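You operate a simulated robot arm through the tools that you are given. There is no shell and no other tool.

Carry out the task below with a simulated robot arm. There is one attempt and no reset: what you move stays moved.

Task
Close the purple drain lever, refill the pot to about Max, reset, test lamps.
Fine: pot cap open for the fill; feed valve and cap end closed; isolator stays on; press no other button; leave the floor dry. Where these are worked on the way, their far stop is far enough and under half their travel is too little: pot cap.

It is judged by the outcome, as a careful person would: the job done as asked, and still so three seconds after it is handed in. It fails if anything else is knocked over, pushed out of place, dropped, spilled or broken. Lids that push on must go on centred and level and be pressed home; caps that screw on are set level and turned clockwise until they are tight.

Robot
A 7-joint arm with a three-finger gripper, fixed in place. Base frame: the origin is on the floor under the middle of its stand, x ahead of it, y to its left, z up. Lengths are in m, angles in rad, forces in N, time in s.
It reaches about 1.342 m from its shoulder. Its first joint turns from -2.897 to 2.897 rad. Payload 2.69 kg.
The tool frame sits at the grasp point between the pads (the TCP): z along the fingers, y along the line on which they close. The tips reach 0.03 m beyond it. The gripper opens to 0.128 m; its body begins 0.117 m behind the TCP.
Orientation is that of the tool frame in the base frame, as a unit quaternion [x, y, z, w]. With the fingers straight down and closing along the base's y, the tool's x points along the base's -x, its y along +y and its z along -z.

Tools
- The arm moves only by the tool play_rows. Its arguments are lists of equal length, an entry for each row: "translation": the shift along the tool's x, y, z in m, a list of three; "turn": the turn, a rotation vector about the tool's x, y, z in rad, a list of three; "jaw": the opening, from 0 (shut) to 1 (fully open). In form: {"translation": [[tx, ty, tz], ...], "turn": [[wx, wy, wz], ...], "jaw": [jaw, ...]}. A call has 1 to 20 rows; each row is the pose to reach, as a shift and turn from the pose commanded when the call began, along the tool's axes at that moment. A row lasts 0.2 s, in which the tool goes at most 0.05 m and 0.15 rad; a call with a longer step from one row to the next is refused whole, and so is a gripper value outside its range. A pose out of reach is approached as far as the arm can. The call stops where the force on the tool passes 90 N (or 10 N more than at its start, if that is more) or the arm is blocked; 0.2 s more then pass. The fingers move at their own pace (about 0.127 m/s each) and stop on an object; they squeeze with about 34 N. The grip force told is the motor's: it shows also when the fingers shut on nothing. Time passes only in rows, and 0.2 s behind the last, so rows that repeat a pose let the fingers close. It gives the time, the measured TCP pose, the force on the tool (base axes), the opening and the grip force at its end, in the units of the frame above (readings bear some noise), with the torque about the TCP (base axes, N m) and any sound that the robot's microphone picked up.
- Cameras (640 x 400 px; columns grow to the right, rows downward): "scene" is fixed at [0.0525, -0.5009, 1.4529]; the picture's right is [0.18, -0.98, 0.00], its down [-0.15, -0.03, -0.99] and it looks along [0.97, 0.18, -0.15] (base axes); focal length 220 px, centre (320, 200). "wrist" rides on the gripper at [0.058, 0.054, -0.131] in the tool frame; the picture's right is [-0.68, 0.74, 0.00], its down [-0.62, -0.57, -0.55] and it looks along [-0.40, -0.37, 0.84] (tool axes); focal length 234 px, centre (320, 200). There is no depth. A picture from a camera that has moved, and an enlarged one, comes with that camera's place and axes in the base frame and with its lens.
- capture(camera): a new picture of that camera. The clock stands still meanwhile.
- move_column(by): moves the trunk up (or, below 0, down) by that many m; the arm rides with it, the base frame stays. It gives what a move gives, with no picture.
- inspect(camera, box): a new picture of the part [left, top, right, bottom] of that camera's present view, enlarged. The clock stands still meanwhile.
- hand_in(): hands the job in; it is judged then, once.

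Places have to be worked out from the pictures, the camera data and where the tool is seen. Open the gripper and draw the arm clear of the work before you hand the job in, unless the task says otherwise.

The tools are called after "Request:" as a command line: name --argument value ..., lists and objects as JSON in quotes. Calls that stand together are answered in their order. play_rows: Moves the arm, as the interface text tells. Its arguments: {"type":"object","properties":{"translation":{"type":"array","items":{"type":"array","items":{"type":"number"}}},"turn":{"type":"array","items":{"type":"array","items":{"type":"number"}}},"jaw":{"type":"array","items":{"type":"number"}}},"required":["translation","turn","jaw"]} The other tools are called the same way: move_column (by) moves the trunk up or down; capture (camera) takes a picture; inspect (camera, box) takes an enlarged picture of a part of a camera's view; hand_in () hands the job in.

At the start:

```text
t: 0.0
tool_pos: [0.5678, -0.2208, 1.6476]
tool_rot: [-0.001, 1.0, 0.0, 0.0]
wrist_force: [0.7, 0.4, 0.4]
moment: [-0.02, -0.01, -0.01]
gripper_width: 0.1281
gripper_force: 0.0
trunk travel left (down, up): [-0.175, 0.175]
```

scene: 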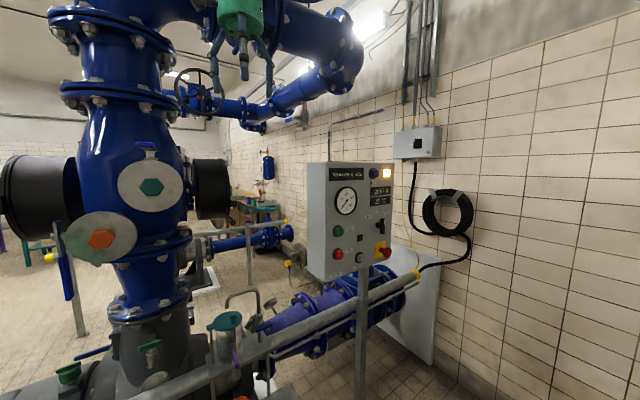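
wrist: 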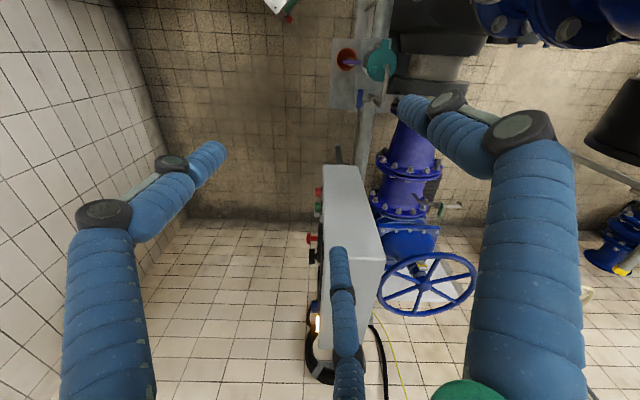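

I'll begin by looking closely at the scene: the control panel and the pot assembly.

Request:
inspect --camera "scene" --box '[290, 140, 450, 300]'

Request:
inspect --camera "scene" --box '[160, 270, 340, 400]'

Request:
inspect --camera "wrist" --box '[240, 0, 480, 150]'

Request:
inspect --camera "scene" --box '[40, 300, 240, 400]'

```text
2.50 times, centred on (370, 220) of scene
camera zoom: at [0.0525, -0.5009, 1.4529], right [0.18, -0.98, 0.0], down [-0.15, -0.03, -0.99], along [0.97, 0.18, -0.15], focal length 550 px, centre (195, 150)
```

zoom: 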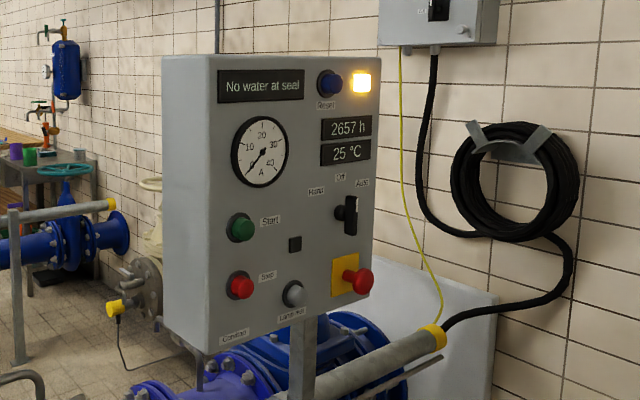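

```text
3.08 times, centred on (250, 335) of scene
camera zoom: at [0.0525, -0.5009, 1.4529], right [0.18, -0.98, 0.0], down [-0.15, -0.03, -0.99], along [0.97, 0.18, -0.15], focal length 677 px, centre (535, -215)
```

zoom: 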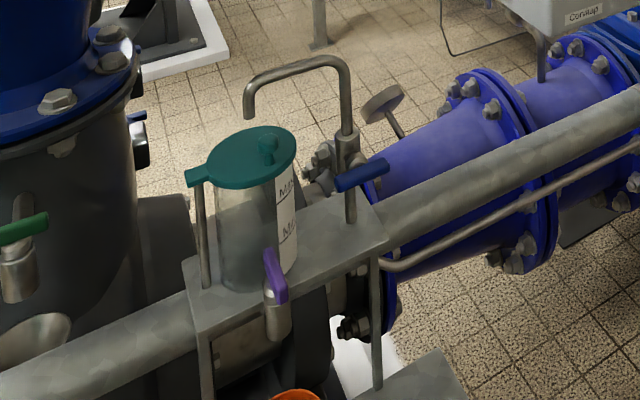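

```text
2.67 times, centred on (360, 75) of wrist
camera zoom: at [0.5089, -0.1659, 1.7801], right [0.68, 0.74, 0.0], down [0.62, -0.57, 0.55], along [0.4, -0.37, -0.84], focal length 624 px, centre (213, 533)
```

zoom: 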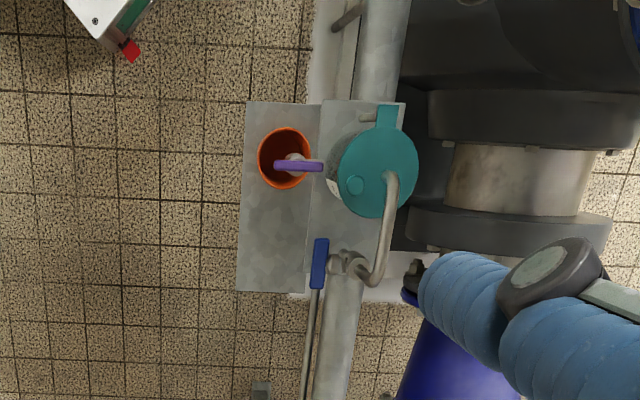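

```text
3.20 times, centred on (140, 350) of scene
camera zoom: at [0.0525, -0.5009, 1.4529], right [0.18, -0.98, 0.0], down [-0.15, -0.03, -0.99], along [0.97, 0.18, -0.15], focal length 704 px, centre (896, -280)
```

zoom: 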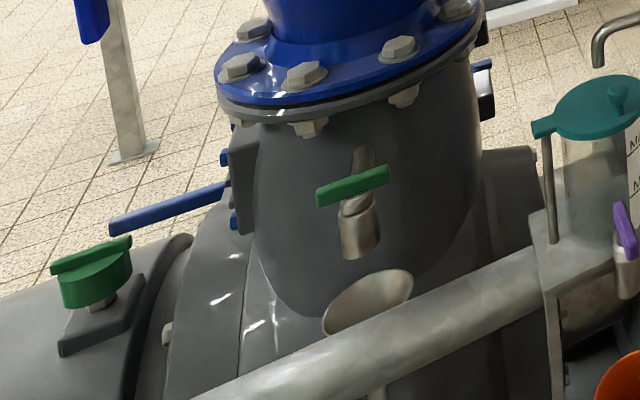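

The pot, its drain lever and the feed valve sit around (0.65, -0.1, 0.9); the lid seems to swing on a vertical post under a fixed spout. I enlarge the details further before moving.

Request:
inspect --camera "scene" --box '[195, 280, 285, 336]'

Request:
inspect --camera "scene" --box '[195, 330, 285, 386]'

Request:
inspect --camera "wrist" --box '[320, 30, 416, 90]'

Request:
inspect --camera "wrist" --box '[330, 60, 426, 120]'

Request:
inspect --camera "scene" --box '[325, 160, 405, 210]'

Request:
inspect --camera "scene" --box '[325, 215, 405, 265]'

Request:
inspect --camera "scene" --box '[390, 115, 454, 165]'

```text
7.11 times, centred on (240, 308) of scene
camera zoom: at [0.0525, -0.5009, 1.4529], right [0.18, -0.98, 0.0], down [-0.15, -0.03, -0.99], along [0.97, 0.18, -0.15], focal length 1566 px, centre (889, -568)
```

zoom: 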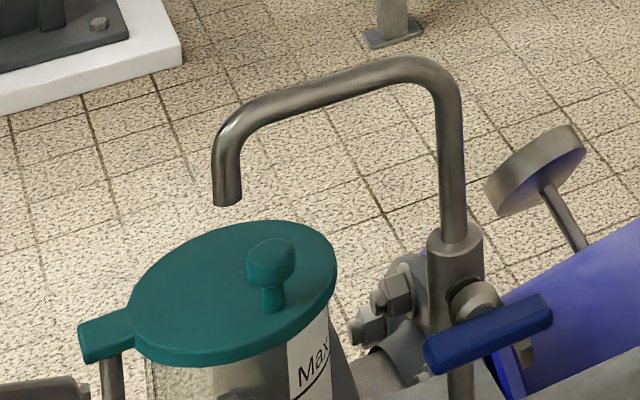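

```text
7.11 times, centred on (240, 358) of scene
camera zoom: at [0.0525, -0.5009, 1.4529], right [0.18, -0.98, 0.0], down [-0.15, -0.03, -0.99], along [0.97, 0.18, -0.15], focal length 1566 px, centre (889, -924)
```

zoom: 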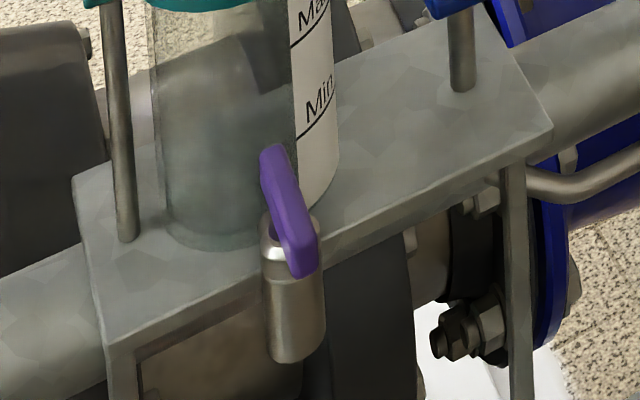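

```text
6.67 times, centred on (368, 60) of wrist
camera zoom: at [0.5089, -0.1659, 1.7801], right [0.68, 0.74, 0.0], down [0.62, -0.57, 0.55], along [0.4, -0.37, -0.84], focal length 1561 px, centre (0, 1133)
```

zoom: 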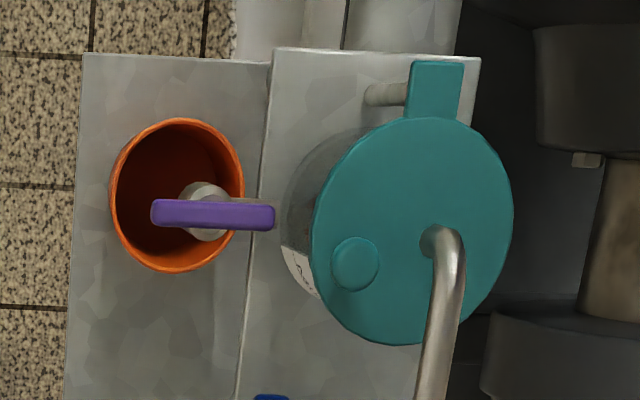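

```text
6.67 times, centred on (378, 90) of wrist
camera zoom: at [0.5089, -0.1659, 1.7801], right [0.68, 0.74, 0.0], down [0.62, -0.57, 0.55], along [0.4, -0.37, -0.84], focal length 1561 px, centre (-67, 933)
```

zoom: 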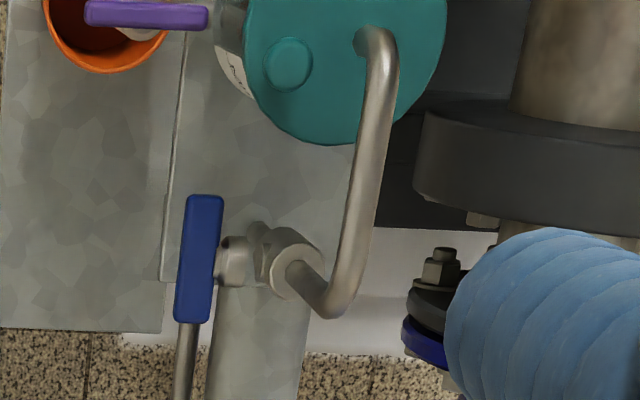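

```text
8.00 times, centred on (365, 185) of scene
camera zoom: at [0.0525, -0.5009, 1.4529], right [0.18, -0.98, 0.0], down [-0.15, -0.03, -0.99], along [0.97, 0.18, -0.15], focal length 1761 px, centre (-40, 320)
```

zoom: 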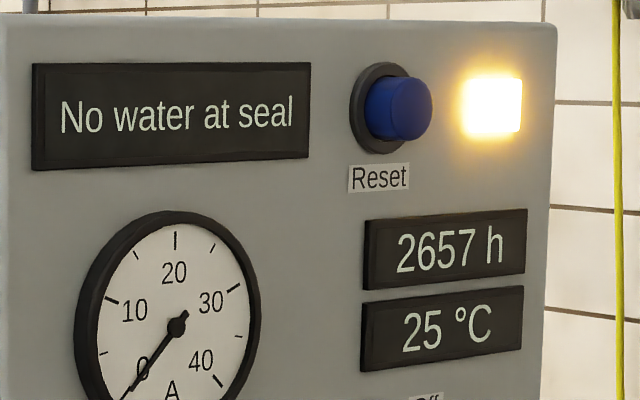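

```text
8.00 times, centred on (365, 240) of scene
camera zoom: at [0.0525, -0.5009, 1.4529], right [0.18, -0.98, 0.0], down [-0.15, -0.03, -0.99], along [0.97, 0.18, -0.15], focal length 1761 px, centre (-40, -120)
```

zoom: 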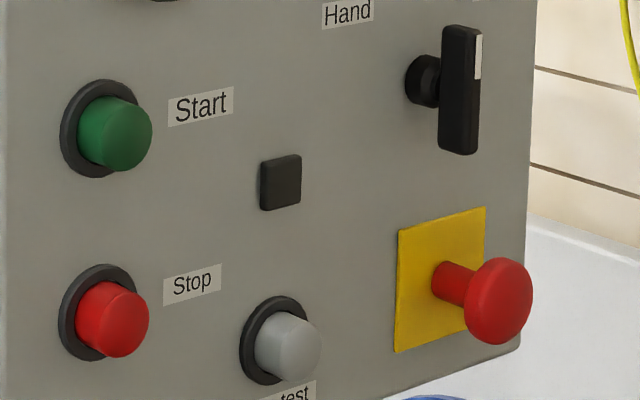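

```text
8.00 times, centred on (422, 140) of scene
camera zoom: at [0.0525, -0.5009, 1.4529], right [0.18, -0.98, 0.0], down [-0.15, -0.03, -0.99], along [0.97, 0.18, -0.15], focal length 1761 px, centre (-496, 680)
```

zoom: 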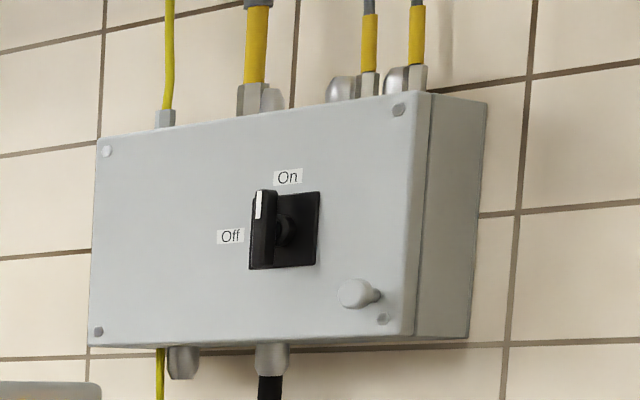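

The isolator is on, the drain lever (T-bar, vertical axis) is near (0.613, -0.116, 0.84) in line with its outlet (open), and the feed lever (T-bar, horizontal axis) is near (0.715, -0.168, 0.883). I close the fingers in free air to learn their shape.

Request:
play_rows --translation '[[0, 0, 0], [0, 0, 0], [0, 0, 0], [0, 0, 0], [0, 0, 0]]' --turn '[[0, 0, 0], [0, 0, 0], [0, 0, 0], [0, 0, 0], [0, 0, 0]]' --jaw '[0, 0, 0, 0, 0]'

Request:
capture --camera "wrist"

Request:
capture --camera "scene"

```text
t: 1.2
tool_pos: [0.5678, -0.2199, 1.6488]
tool_rot: [0.0, 1.0, 0.0, 0.0]
wrist_force: [0.5, 0.3, 0.6]
moment: [0.0, -0.01, 0.01]
gripper_width: 0.0023
gripper_force: 31.5
trunk travel left (down, up): [-0.175, 0.175]
```

```text
taken
camera wrist: at [0.5089, -0.1659, 1.78], right [0.68, 0.74, 0.0], down [0.62, -0.57, 0.55], along [0.4, -0.37, -0.84], focal length 234 px, centre (320, 200)
```

wrist: 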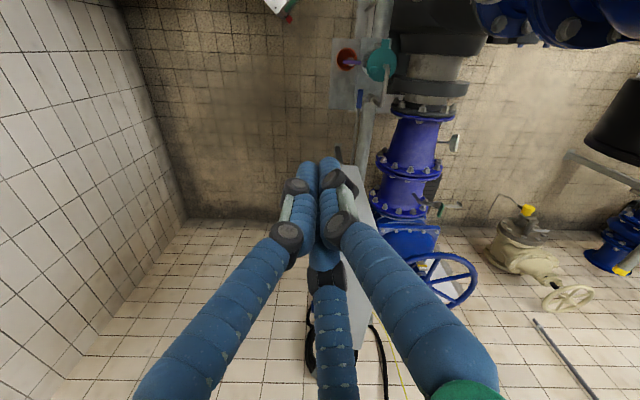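

```text
taken
```

scene: 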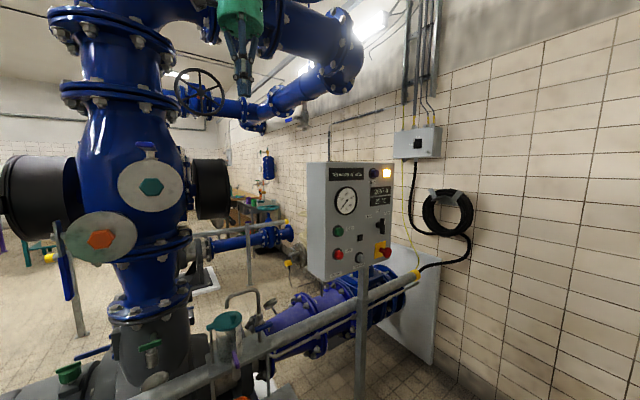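

The fingers close into a slim cluster, and the column straight below the tool is clear floor. I descend 0.45 m at this spot to get a closer wrist view of the pot area.

Request:
play_rows --translation '[[0, 0, 0.045], [0, 0, 0.09], [0, 0, 0.135], [0, 0, 0.18], [0, 0, 0.225], [0, 0, 0.27], [0, 0, 0.315], [0, 0, 0.36], [0, 0, 0.405], [0, 0, 0.45]]' --turn '[[0, 0, 0], [0, 0, 0], [0, 0, 0], [0, 0, 0], [0, 0, 0], [0, 0, 0], [0, 0, 0], [0, 0, 0], [0, 0, 0], [0, 0, 0]]' --jaw '[0, 0, 0, 0, 0, 0, 0, 0, 0, 0]'

Request:
capture --camera "wrist"

Request:
capture --camera "scene"

```text
t: 3.4
tool_pos: [0.5666, -0.221, 1.1987]
tool_rot: [0.0, 1.0, 0.001, 0.0]
wrist_force: [-0.2, 0.1, -0.3]
moment: [0.0, 0.01, 0.01]
gripper_width: 0.0021
gripper_force: 31.7
trunk travel left (down, up): [-0.175, 0.175]
```

```text
taken
camera wrist: at [0.5081, -0.1665, 1.3298], right [0.68, 0.74, 0.0], down [0.62, -0.57, 0.55], along [0.4, -0.37, -0.84], focal length 234 px, centre (320, 200)
```

wrist: 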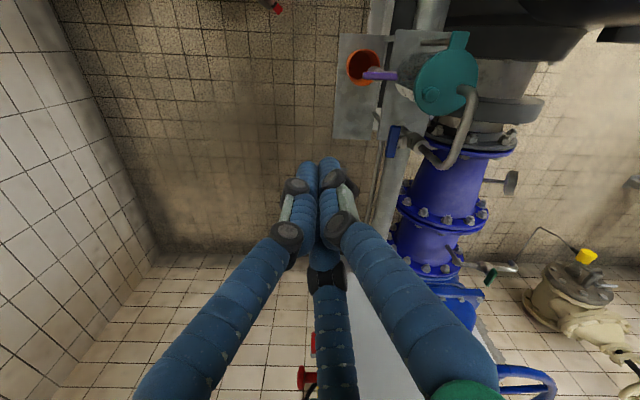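

```text
taken
```

scene: 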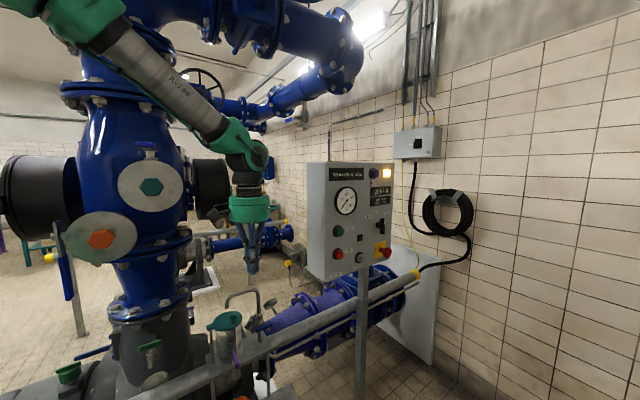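

Good: the gripper hangs free in front of the pot. I enlarge the wrist view to refine the positions of lever, lid, spout and feed handle.

Request:
inspect --camera "wrist" --box '[336, 20, 496, 120]'

Request:
inspect --camera "wrist" --box '[340, 90, 500, 190]'

```text
4.00 times, centred on (416, 70) of wrist
camera zoom: at [0.5081, -0.1665, 1.3298], right [0.68, 0.74, 0.0], down [0.62, -0.57, 0.55], along [0.4, -0.37, -0.84], focal length 937 px, centre (-64, 720)
```

zoom: 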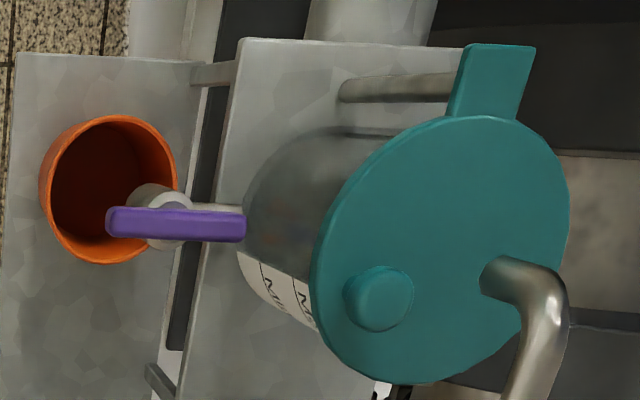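

```text
4.00 times, centred on (420, 140) of wrist
camera zoom: at [0.5081, -0.1665, 1.3298], right [0.68, 0.74, 0.0], down [0.62, -0.57, 0.55], along [0.4, -0.37, -0.84], focal length 937 px, centre (-80, 440)
```

zoom: 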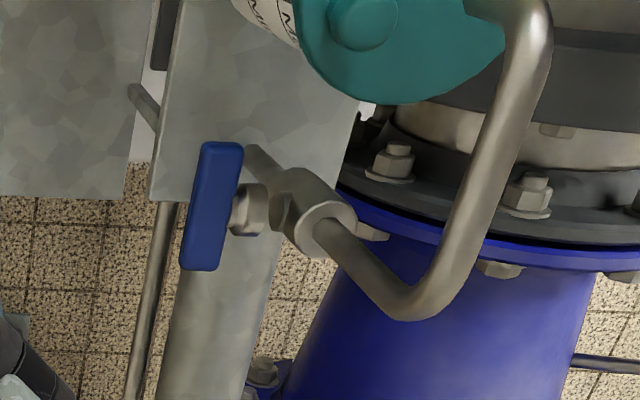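

The purple bar's pivot works out at about (0.616, -0.116, 0.84); its bar runs 46° to the base axes. I turn the tool to line up with the rig and hover beside the bar's outer end, still well above it.

Request:
play_rows --translation '[[-0.0105, 0.01, 0.033], [-0.021, 0.02, 0.066], [-0.0315, 0.03, 0.1], [-0.042, 0.04, 0.133], [-0.0525, 0.05, 0.166], [-0.063, 0.06, 0.2]]' --turn '[[0, 0, -0.134], [0, 0, -0.268], [0, 0, -0.402], [0, 0, -0.536], [0, 0, -0.67], [0, 0, -0.804]]' --jaw '[0, 0, 0, 0, 0, 0]'

Request:
capture --camera "wrist"

Request:
inspect --camera "scene" --box '[180, 240, 308, 400]'

```text
t: 4.8
tool_pos: [0.6324, -0.1608, 0.9988]
tool_rot: [-0.393, 0.92, 0.0, -0.001]
wrist_force: [0.6, 0.1, -0.5]
moment: [0.04, 0.0, -0.02]
gripper_width: 0.002
gripper_force: 31.6
trunk travel left (down, up): [-0.175, 0.175]
```

```text
taken
camera wrist: at [0.5512, -0.1648, 1.1297], right [-0.06, 1.0, 0.0], down [0.83, 0.05, 0.55], along [0.55, 0.03, -0.84], focal length 234 px, centre (320, 200)
```

wrist: 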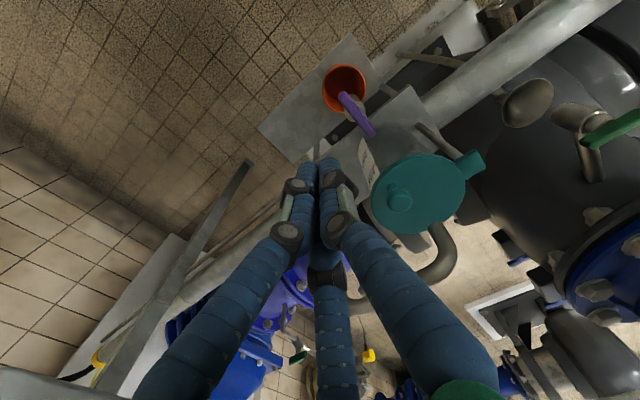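

```text
2.50 times, centred on (244, 320) of scene
camera zoom: at [0.0525, -0.5009, 1.4529], right [0.18, -0.98, 0.0], down [-0.15, -0.03, -0.99], along [0.97, 0.18, -0.15], focal length 550 px, centre (510, -100)
```

zoom: 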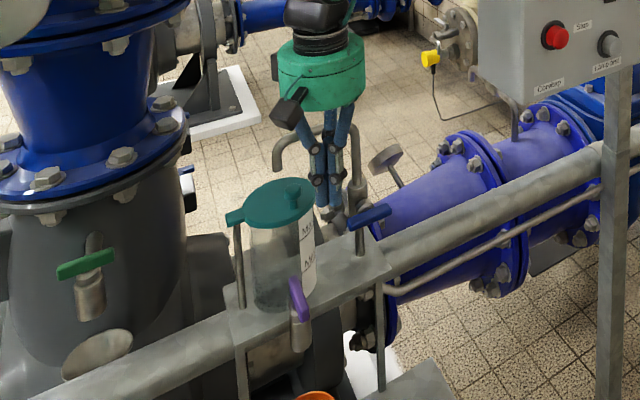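

The tool hovers in front of the pot. I enlarge the wrist view around the purple lever to check its position relative to the fingertips.

Request:
inspect --camera "wrist" --box '[280, 60, 440, 160]'

Request:
inspect --camera "wrist" --box '[350, 120, 510, 220]'

```text
4.00 times, centred on (360, 110) of wrist
camera zoom: at [0.5512, -0.1648, 1.1297], right [-0.06, 1.0, 0.0], down [0.83, 0.05, 0.55], along [0.55, 0.03, -0.84], focal length 937 px, centre (160, 560)
```

zoom: 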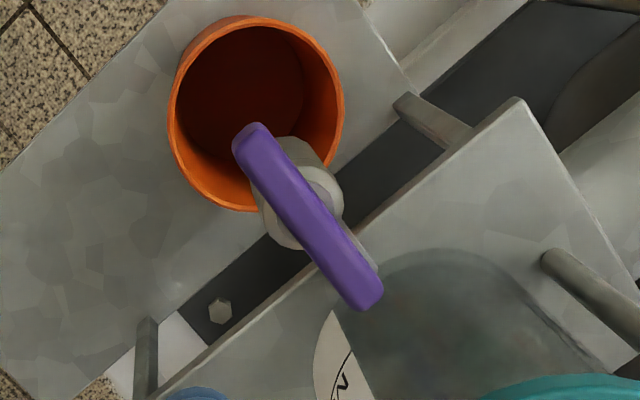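

```text
4.00 times, centred on (430, 170) of wrist
camera zoom: at [0.5512, -0.1648, 1.1297], right [-0.06, 1.0, 0.0], down [0.83, 0.05, 0.55], along [0.55, 0.03, -0.84], focal length 937 px, centre (-120, 320)
```

zoom: 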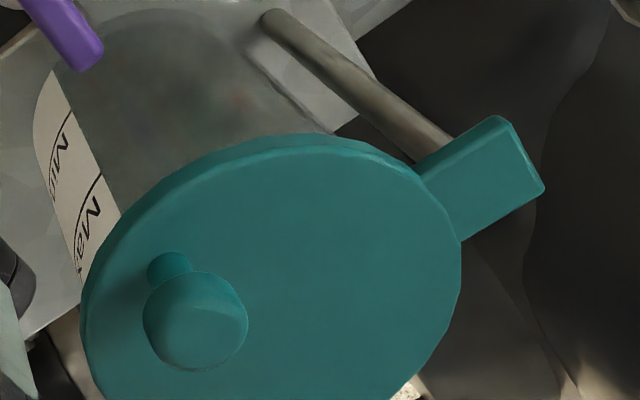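

The enlarged view confirms the purple pivot at (0.616, -0.116) with 3 cm half-length; my fingertips are 4.3 cm to its right, in line with its outer half. I descend so the tips are at bar level.

Request:
play_rows --translation '[[0, 0, 0.036], [0, 0, 0.072], [0, 0, 0.108], [0, 0, 0.13], [0, 0, 0.14]]' --turn '[[0, 0, 0], [0, 0, 0], [0, 0, 0], [0, 0, 0], [0, 0, 0]]' --jaw '[0, 0, 0, 0, 0]'

Request:
inspect --camera "wrist" --box '[240, 60, 480, 210]'

Request:
inspect --camera "scene" --box '[195, 300, 295, 390]'

```text
t: 6.0
tool_pos: [0.6292, -0.1601, 0.8594]
tool_rot: [-0.391, 0.92, 0.0, 0.001]
wrist_force: [-0.4, 0.0, 0.1]
moment: [-0.01, -0.01, -0.01]
gripper_width: 0.0022
gripper_force: 31.2
trunk travel left (down, up): [-0.175, 0.175]
```

```text
2.67 times, centred on (360, 135) of wrist
camera zoom: at [0.5507, -0.164, 0.9902], right [-0.06, 1.0, 0.0], down [0.83, 0.05, 0.55], along [0.55, 0.03, -0.84], focal length 624 px, centre (213, 373)
```

zoom: 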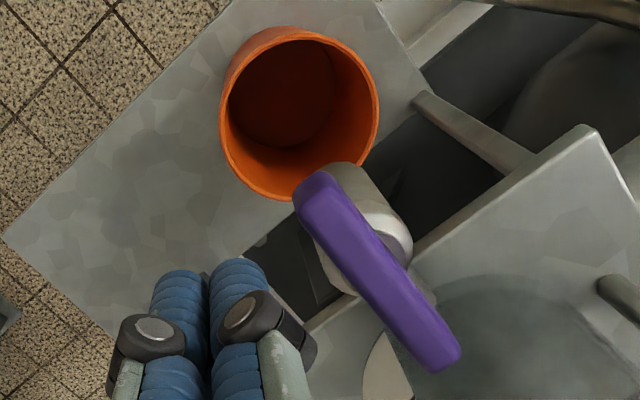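

```text
4.44 times, centred on (245, 345) of scene
camera zoom: at [0.0525, -0.5009, 1.4529], right [0.18, -0.98, 0.0], down [-0.15, -0.03, -0.99], along [0.97, 0.18, -0.15], focal length 978 px, centre (653, -444)
```

zoom: 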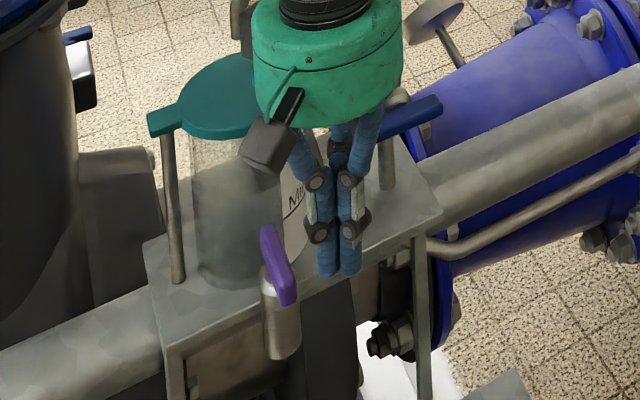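

The tips stand right of the bar at its level. I push gently toward the left (tool +y) and read the force to see whether the lever turns that way.

Request:
play_rows --translation '[[0, 0.008, 0], [0, 0.014, 0], [0, 0.02, 0], [0, 0.025, 0], [0, 0.03, 0]]' --turn '[[0, 0, 0], [0, 0, 0], [0, 0, 0], [0, 0, 0], [0, 0, 0]]' --jaw '[0, 0, 0, 0, 0]'

Request:
inspect --camera "wrist" --box '[240, 60, 480, 210]'

```text
t: 7.2
tool_pos: [0.6077, -0.1396, 0.8579]
tool_rot: [-0.392, 0.92, 0.001, -0.001]
wrist_force: [0.7, 0.0, -0.5]
moment: [-0.01, 0.0, 0.02]
gripper_width: 0.0019
gripper_force: 31.3
trunk travel left (down, up): [-0.175, 0.175]
```

```text
2.67 times, centred on (360, 135) of wrist
camera zoom: at [0.5287, -0.1433, 0.9894], right [-0.06, 1.0, 0.0], down [0.84, 0.05, 0.55], along [0.55, 0.03, -0.84], focal length 624 px, centre (213, 373)
```

zoom: 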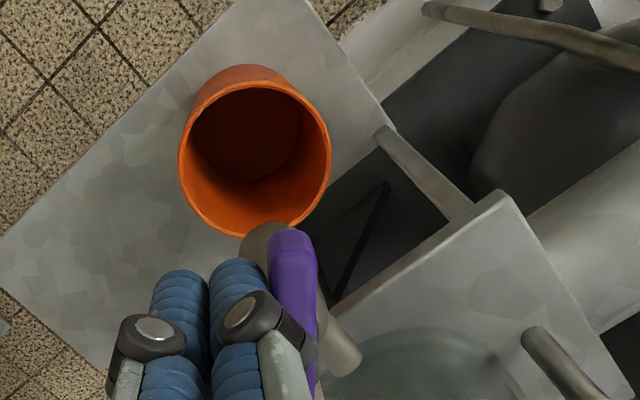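

The lever has turned about 35° with no resistance, so this is the right way. I continue along an arc about its pivot toward 90°.

Request:
play_rows --translation '[[0.0025, 0.0045, 0], [0.0041, 0.0088, 0], [0.005, 0.014, 0], [0.0053, 0.0193, 0], [0.004, 0.024, 0], [0.0023, 0.0283, 0], [0.0005, 0.0305, 0]]' --turn '[[0, 0, 0], [0, 0, 0], [0, 0, 0], [0, 0, 0], [0, 0, 0], [0, 0, 0], [0, 0, 0]]' --jaw '[0, 0, 0, 0, 0, 0, 0]'

Request:
inspect --camera "wrist" --box '[240, 60, 480, 210]'

Request:
inspect --camera "scene" --box '[195, 300, 295, 390]'

```text
t: 8.8
tool_pos: [0.587, -0.1185, 0.8579]
tool_rot: [-0.392, 0.92, 0.0, 0.0]
wrist_force: [-0.4, -1.0, 0.6]
moment: [0.0, 0.02, 0.01]
gripper_width: 0.0023
gripper_force: 31.3
trunk travel left (down, up): [-0.175, 0.175]
```

```text
2.67 times, centred on (360, 135) of wrist
camera zoom: at [0.5068, -0.1226, 0.9899], right [-0.06, 1.0, 0.0], down [0.83, 0.05, 0.55], along [0.55, 0.03, -0.84], focal length 624 px, centre (213, 373)
```

zoom: 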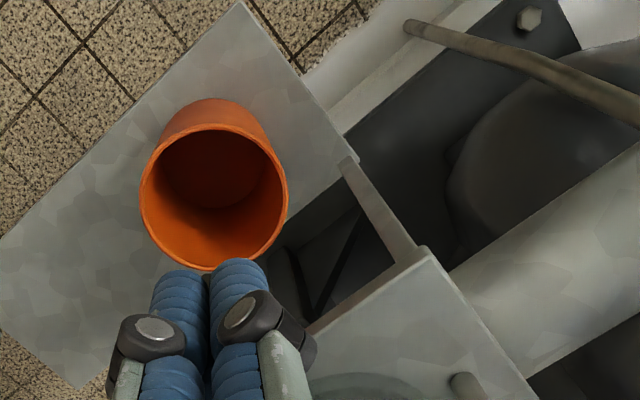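

```text
4.44 times, centred on (245, 345) of scene
camera zoom: at [0.0525, -0.5009, 1.4529], right [0.18, -0.98, 0.0], down [-0.15, -0.03, -0.99], along [0.97, 0.18, -0.15], focal length 978 px, centre (653, -444)
```

zoom: 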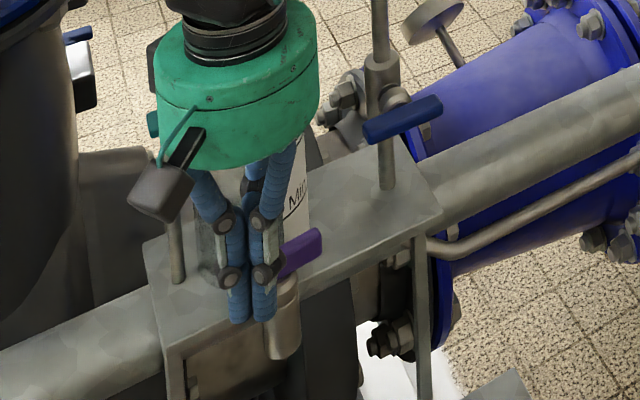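

The bar now lies nearly along the pipe (about 85°). I press it on toward the stop in tiny steps and watch the force.

Request:
play_rows --translation '[[-0.002, 0.001, 0], [-0.004, 0.002, 0], [-0.005, 0.002, 0]]' --turn '[[0, 0, 0], [0, 0, 0], [0, 0, 0]]' --jaw '[0, 0, 0]'

```text
t: 9.6
tool_pos: [0.5866, -0.1153, 0.8577]
tool_rot: [-0.391, 0.92, 0.002, -0.001]
wrist_force: [-21.8, -39.8, 3.4]
moment: [-0.55, 0.13, -0.36]
gripper_width: 0.002
gripper_force: 31.4
trunk travel left (down, up): [-0.175, 0.175]
```

The reaction jumped to about 45 N: the drain lever is against its closed stop. I back off outward and rise, then look.

Request:
play_rows --translation '[[0.01, 0, 0], [0.035, 0, 0], [0.06, 0, -0.02], [0.08, 0, -0.06], [0.08, 0, -0.1], [0.08, 0, -0.14]]' --turn '[[0, 0, 0], [0, 0, 0], [0, 0, 0], [0, 0, 0], [0, 0, 0], [0, 0, 0]]' --jaw '[0, 0, 0, 0, 0, 0]'

Request:
capture --camera "wrist"

Request:
inspect --camera "scene" --box '[195, 300, 295, 390]'

```text
t: 11.0
tool_pos: [0.5336, -0.1721, 0.9986]
tool_rot: [-0.391, 0.92, 0.001, 0.0]
wrist_force: [0.2, 0.4, -0.6]
moment: [0.0, 0.02, -0.02]
gripper_width: 0.0023
gripper_force: 31.5
trunk travel left (down, up): [-0.175, 0.175]
```

```text
taken
camera wrist: at [0.4531, -0.1756, 1.1313], right [-0.06, 1.0, 0.0], down [0.84, 0.05, 0.55], along [0.55, 0.03, -0.84], focal length 234 px, centre (320, 200)
```

wrist: 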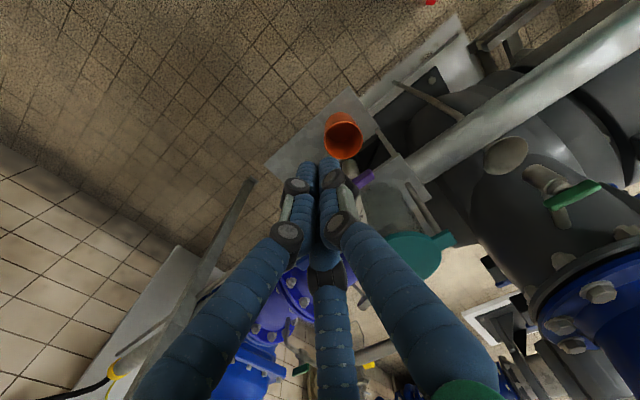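

```text
4.44 times, centred on (245, 345) of scene
camera zoom: at [0.0525, -0.5009, 1.4529], right [0.18, -0.98, 0.0], down [-0.15, -0.03, -0.99], along [0.97, 0.18, -0.15], focal length 978 px, centre (653, -444)
```

zoom: 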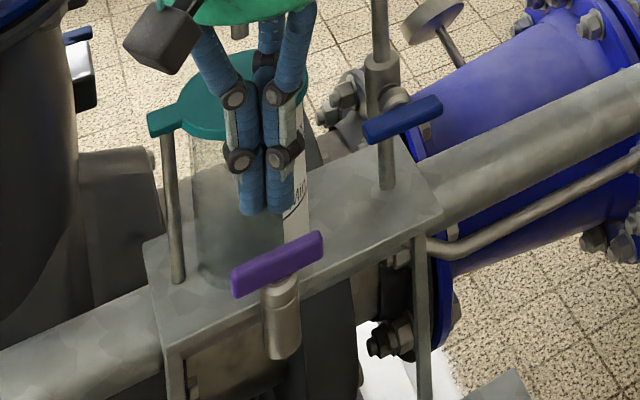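

The drain lever now lies crosswise: closed. Next the pot lid, which should swing on its post; I tilt the tool 45° so the fingers come from the front below the spout, and move to the right of the lid's knob.

Request:
play_rows --translation '[[0, -0.012, 0], [0, -0.025, 0.002], [-0.01, -0.038, 0.006], [-0.02, -0.051, 0.01], [-0.03, -0.064, 0.015], [-0.04, -0.0755, 0.019]]' --turn '[[0, -0.131, 0], [0, -0.262, 0], [0, -0.393, 0], [0, -0.524, 0], [0, -0.655, 0], [0, -0.785, 0]]' --jaw '[0, 0, 0, 0, 0, 0]'

Request:
capture --camera "wrist"

Request:
inspect --camera "scene" --box '[170, 250, 330, 380]'

```text
t: 12.4
tool_pos: [0.6166, -0.1962, 0.9804]
tool_rot: [-0.361, 0.85, 0.149, 0.353]
wrist_force: [-0.6, -0.2, 0.3]
moment: [0.01, 0.04, -0.01]
gripper_width: 0.0021
gripper_force: 31.8
trunk travel left (down, up): [-0.175, 0.175]
```

```text
taken
camera wrist: at [0.484, -0.2536, 1.0317], right [-0.2, 0.86, 0.48], down [0.44, -0.36, 0.82], along [0.88, 0.37, -0.3], focal length 234 px, centre (320, 200)
```

wrist: 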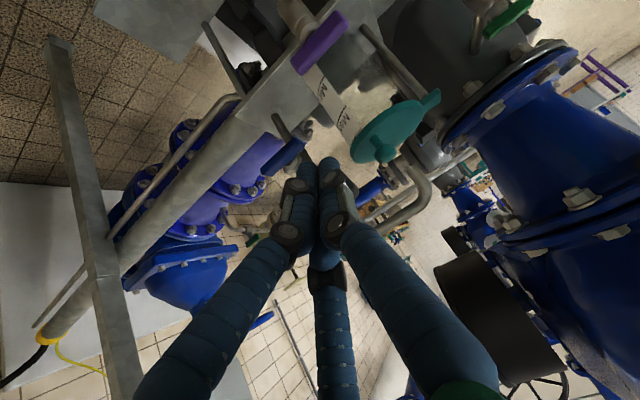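

```text
3.08 times, centred on (250, 315) of scene
camera zoom: at [0.0525, -0.5009, 1.4529], right [0.18, -0.98, 0.0], down [-0.15, -0.03, -0.99], along [0.97, 0.18, -0.15], focal length 677 px, centre (535, -154)
```

zoom: 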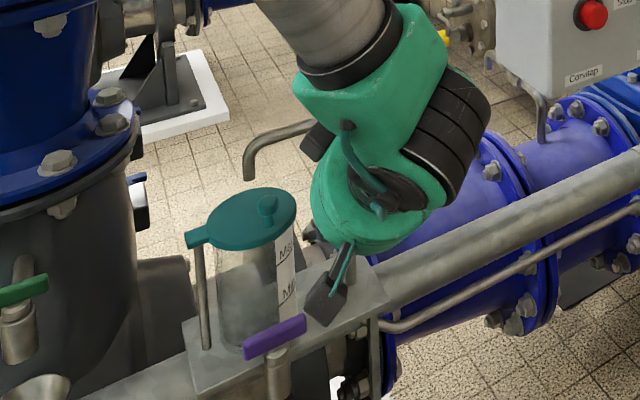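

The tool points at the lid from the front-right, beneath the spout's height line. I slide in toward the knob's right side.

Request:
play_rows --translation '[[-0.014, 0, 0.019], [-0.028, 0, 0.038], [-0.042, 0, 0.057], [-0.0505, 0, 0.069], [-0.0555, 0, 0.076]]' --turn '[[0, 0, 0], [0, 0, 0], [0, 0, 0], [0, 0, 0], [0, 0, 0]]' --jaw '[0, 0, 0, 0, 0]'

Request:
capture --camera "wrist"

Request:
inspect --camera "scene" --box '[170, 250, 330, 380]'

```text
t: 13.6
tool_pos: [0.6807, -0.1281, 0.9662]
tool_rot: [-0.36, 0.85, 0.15, 0.353]
wrist_force: [-0.3, -1.3, -0.4]
moment: [0.02, -0.04, 0.03]
gripper_width: 0.0023
gripper_force: 31.3
trunk travel left (down, up): [-0.175, 0.175]
```

```text
taken
camera wrist: at [0.5486, -0.186, 1.0175], right [-0.2, 0.86, 0.48], down [0.44, -0.36, 0.82], along [0.88, 0.37, -0.31], focal length 234 px, centre (320, 200)
```

wrist: 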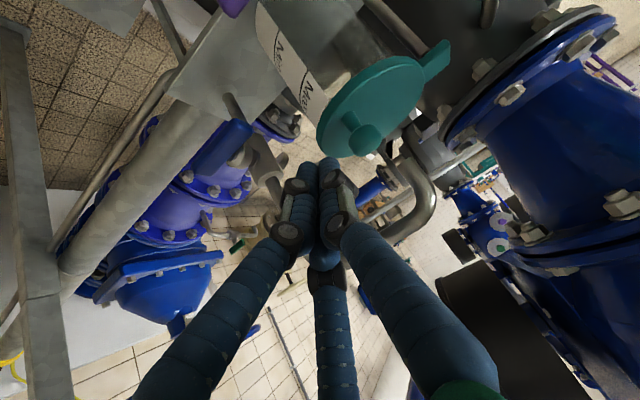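

```text
3.08 times, centred on (250, 315) of scene
camera zoom: at [0.0525, -0.5009, 1.4529], right [0.18, -0.98, 0.0], down [-0.15, -0.03, -0.99], along [0.97, 0.18, -0.15], focal length 677 px, centre (535, -154)
```

zoom: 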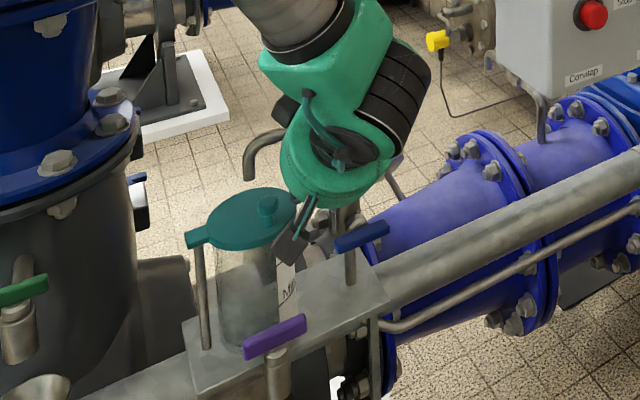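

The tips are next to the knob. I enlarge that region before pushing.

Request:
inspect --camera "wrist" --box '[260, 60, 460, 200]'

```text
2.86 times, centred on (360, 130) of wrist
camera zoom: at [0.5486, -0.186, 1.0175], right [-0.2, 0.86, 0.48], down [0.44, -0.36, 0.82], along [0.88, 0.37, -0.31], focal length 669 px, centre (206, 400)
```

zoom: 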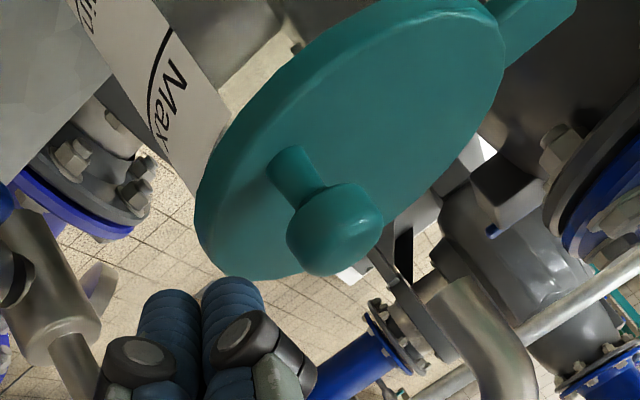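

The tips are at knob height, about 1.4 cm to its right. I push left gently to test whether the lid swings toward the front.

Request:
play_rows --translation '[[0, 0.006, 0], [0, 0.012, 0], [0, 0.016, 0], [0, 0.02, 0], [0, 0.024, 0]]' --turn '[[0, 0, 0], [0, 0, 0], [0, 0, 0], [0, 0, 0], [0, 0, 0]]' --jaw '[0, 0, 0, 0, 0]'

Request:
inspect --camera "wrist" --box '[260, 60, 460, 200]'

```text
t: 14.8
tool_pos: [0.6674, -0.1208, 0.9651]
tool_rot: [-0.359, 0.852, 0.144, 0.352]
wrist_force: [31.7, -80.3, -17.5]
moment: [-1.59, -1.05, -1.02]
gripper_width: 0.0018
gripper_force: 31.4
trunk travel left (down, up): [-0.175, 0.175]
```

```text
2.86 times, centred on (360, 130) of wrist
camera zoom: at [0.5348, -0.1771, 1.0169], right [-0.19, 0.86, 0.47], down [0.43, -0.36, 0.83], along [0.88, 0.36, -0.31], focal length 669 px, centre (206, 400)
```

zoom: 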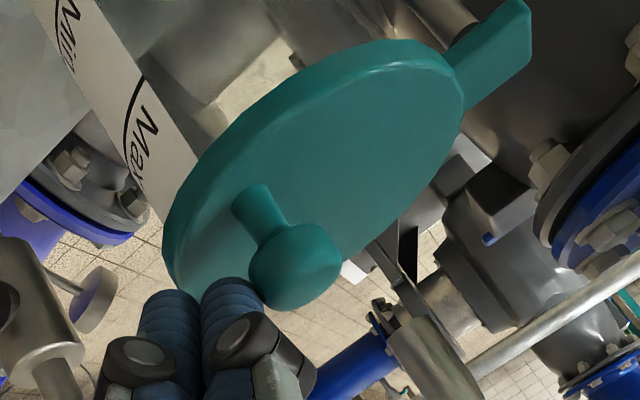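

The push only loaded the knob radially toward its post (88 N, no torque about the post), so that says nothing about the swing direction. I back off right away, and move round to the knob's front side.

Request:
play_rows --translation '[[0, -0.01, 0], [0, -0.02, 0], [0.014, -0.02, -0.014], [0.028, -0.02, -0.028], [0.032, -0.01, -0.032]]' --turn '[[0, 0, 0], [0, 0, 0], [0, 0, 0], [0, 0, 0], [0, 0, 0]]' --jaw '[0, 0, 0, 0, 0]'

Request:
inspect --camera "scene" --box '[170, 250, 330, 380]'

Request:
capture --camera "wrist"

```text
t: 16.0
tool_pos: [0.6392, -0.1512, 0.9639]
tool_rot: [-0.362, 0.85, 0.15, 0.352]
wrist_force: [-0.2, -0.3, 0.2]
moment: [-0.02, 0.02, 0.03]
gripper_width: 0.0023
gripper_force: 31.7
trunk travel left (down, up): [-0.175, 0.175]
```

```text
3.08 times, centred on (250, 315) of scene
camera zoom: at [0.0525, -0.5009, 1.4529], right [0.18, -0.98, 0.0], down [-0.15, -0.03, -0.99], along [0.97, 0.18, -0.15], focal length 677 px, centre (535, -154)
```

zoom: 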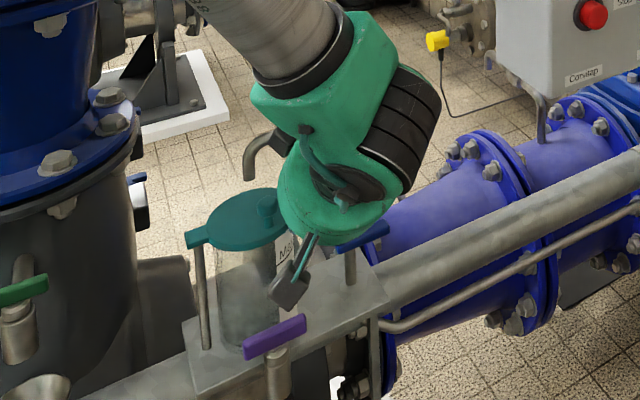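

```text
taken
camera wrist: at [0.5061, -0.2094, 1.0167], right [-0.2, 0.86, 0.48], down [0.44, -0.36, 0.82], along [0.88, 0.37, -0.31], focal length 234 px, centre (320, 200)
```

wrist: 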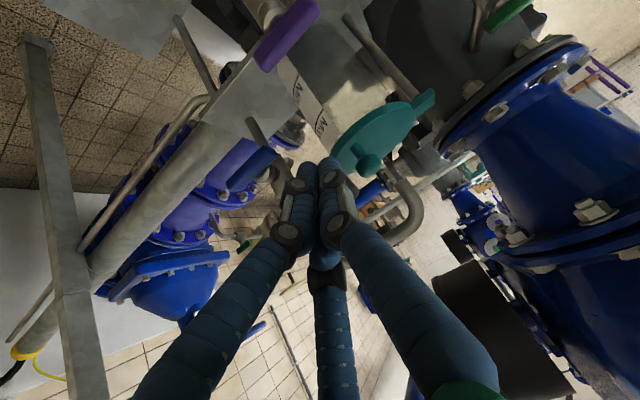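

The lid has not moved. Now I line up in front of the knob and push it backward, gently, to test the other direction.

Request:
play_rows --translation '[[0, 0.013, 0], [0, 0.026, 0], [-0.01, 0.026, 0.01], [-0.018, 0.026, 0.018], [-0.0215, 0.026, 0.0215], [-0.0245, 0.026, 0.0245]]' --turn '[[0, 0, 0], [0, 0, 0], [0, 0, 0], [0, 0, 0], [0, 0, 0], [0, 0, 0]]' --jaw '[0, 0, 0, 0, 0, 0]'

Request:
inspect --camera "wrist" --box '[260, 60, 460, 200]'

Request:
inspect --camera "scene" --box '[170, 250, 330, 380]'

```text
t: 17.4
tool_pos: [0.643, -0.1131, 0.9678]
tool_rot: [-0.361, 0.85, 0.148, 0.354]
wrist_force: [-45.0, -49.1, 31.8]
moment: [-0.05, -0.07, -0.24]
gripper_width: 0.002
gripper_force: 31.2
trunk travel left (down, up): [-0.175, 0.175]
```

```text
2.86 times, centred on (360, 130) of wrist
camera zoom: at [0.5097, -0.1697, 1.0192], right [-0.2, 0.86, 0.48], down [0.44, -0.36, 0.83], along [0.88, 0.37, -0.3], focal length 669 px, centre (206, 400)
```

zoom: 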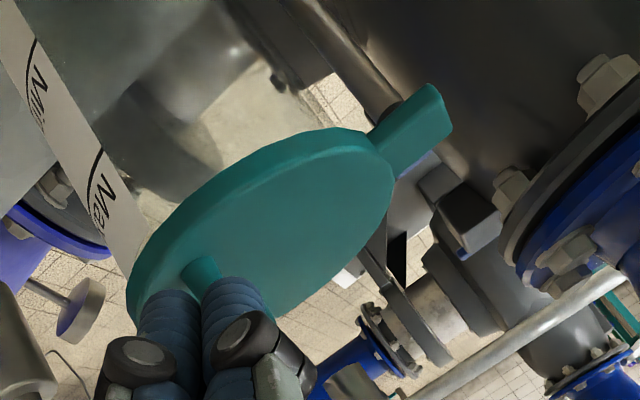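

```text
3.08 times, centred on (250, 315) of scene
camera zoom: at [0.0525, -0.5009, 1.4529], right [0.18, -0.98, 0.0], down [-0.15, -0.03, -0.99], along [0.97, 0.18, -0.15], focal length 677 px, centre (535, -154)
```

zoom: 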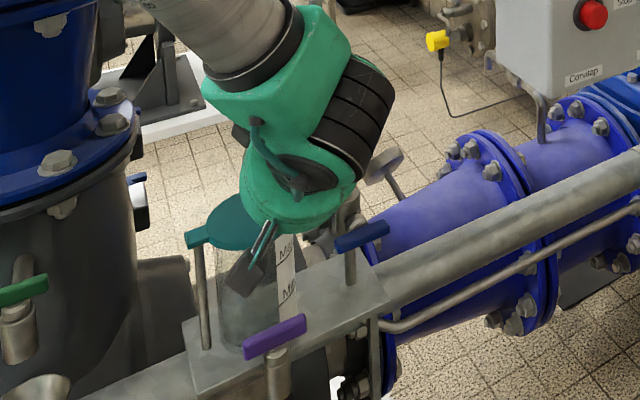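

Pushing backward is blocked too (66 N), so the lid must swing to the front, and the earlier sideways push was merely friction-locked. I back off, go round to the right, and reach further behind the knob (below the spout level).

Request:
play_rows --translation '[[0.012, 0, -0.012], [0.0247, 0, -0.0247], [0.0247, -0.021, -0.0247], [0.0247, -0.042, -0.0247], [0.005, -0.042, -0.005], [-0.0152, -0.042, 0.0152]]' --turn '[[0, 0, 0], [0, 0, 0], [0, 0, 0], [0, 0, 0], [0, 0, 0], [0, 0, 0]]' --jaw '[0, 0, 0, 0, 0, 0]'

Request:
inspect --camera "wrist" --box '[260, 60, 460, 200]'

Request:
inspect --camera "scene" --box '[170, 250, 330, 380]'

```text
t: 18.8
tool_pos: [0.6875, -0.121, 0.9645]
tool_rot: [-0.362, 0.85, 0.15, 0.352]
wrist_force: [-0.2, -0.5, 0.2]
moment: [0.02, 0.03, 0.0]
gripper_width: 0.0021
gripper_force: 31.4
trunk travel left (down, up): [-0.175, 0.175]
```

```text
2.86 times, centred on (360, 130) of wrist
camera zoom: at [0.5563, -0.1797, 1.0167], right [-0.2, 0.86, 0.48], down [0.44, -0.36, 0.82], along [0.88, 0.37, -0.31], focal length 669 px, centre (206, 400)
```

zoom: 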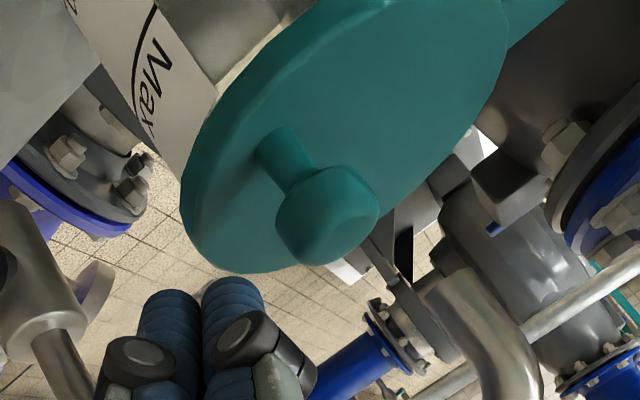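

```text
3.08 times, centred on (250, 315) of scene
camera zoom: at [0.0525, -0.5009, 1.4529], right [0.18, -0.98, 0.0], down [-0.15, -0.03, -0.99], along [0.97, 0.18, -0.15], focal length 677 px, centre (535, -154)
```

zoom: 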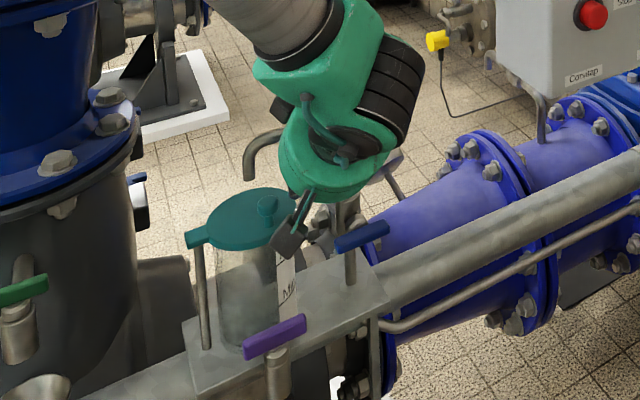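

The tips are now to the right of and slightly behind the knob's centre. I push along the knob's arc toward the front-left in small steps.

Request:
play_rows --translation '[[-0.0004, 0.0106, 0.0004], [-0.0006, 0.0187, 0.0006], [0.0005, 0.0215, -0.0005], [0.002, 0.0241, -0.002], [0.0049, 0.0271, -0.0049], [0.0077, 0.0301, -0.0077]]' --turn '[[0, 0, 0], [0, 0, 0], [0, 0, 0], [0, 0, 0], [0, 0, 0], [0, 0, 0]]' --jaw '[0, 0, 0, 0, 0, 0]'

Request:
inspect --camera "wrist" --box '[260, 60, 460, 200]'

Request:
inspect --camera "scene" --box '[170, 250, 330, 380]'

```text
t: 20.2
tool_pos: [0.6607, -0.1083, 0.9637]
tool_rot: [-0.361, 0.85, 0.15, 0.352]
wrist_force: [-0.5, 0.0, -0.2]
moment: [-0.01, 0.02, -0.01]
gripper_width: 0.0019
gripper_force: 31.7
trunk travel left (down, up): [-0.175, 0.175]
```

```text
2.86 times, centred on (360, 130) of wrist
camera zoom: at [0.5274, -0.1673, 1.0166], right [-0.2, 0.86, 0.48], down [0.44, -0.36, 0.82], along [0.88, 0.37, -0.31], focal length 669 px, centre (206, 400)
```

zoom: 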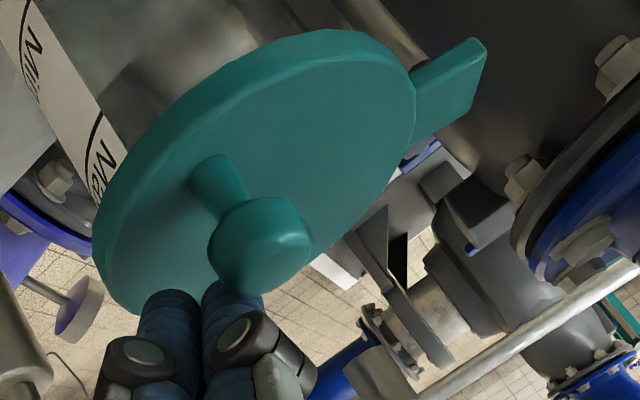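

```text
3.08 times, centred on (250, 315) of scene
camera zoom: at [0.0525, -0.5009, 1.4529], right [0.18, -0.98, 0.0], down [-0.15, -0.03, -0.99], along [0.97, 0.18, -0.15], focal length 677 px, centre (535, -154)
```

zoom: 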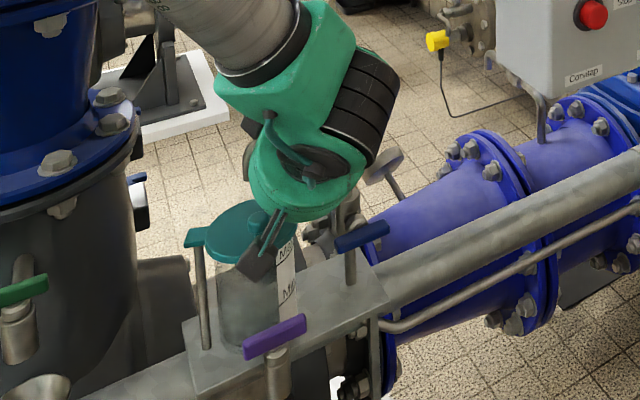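

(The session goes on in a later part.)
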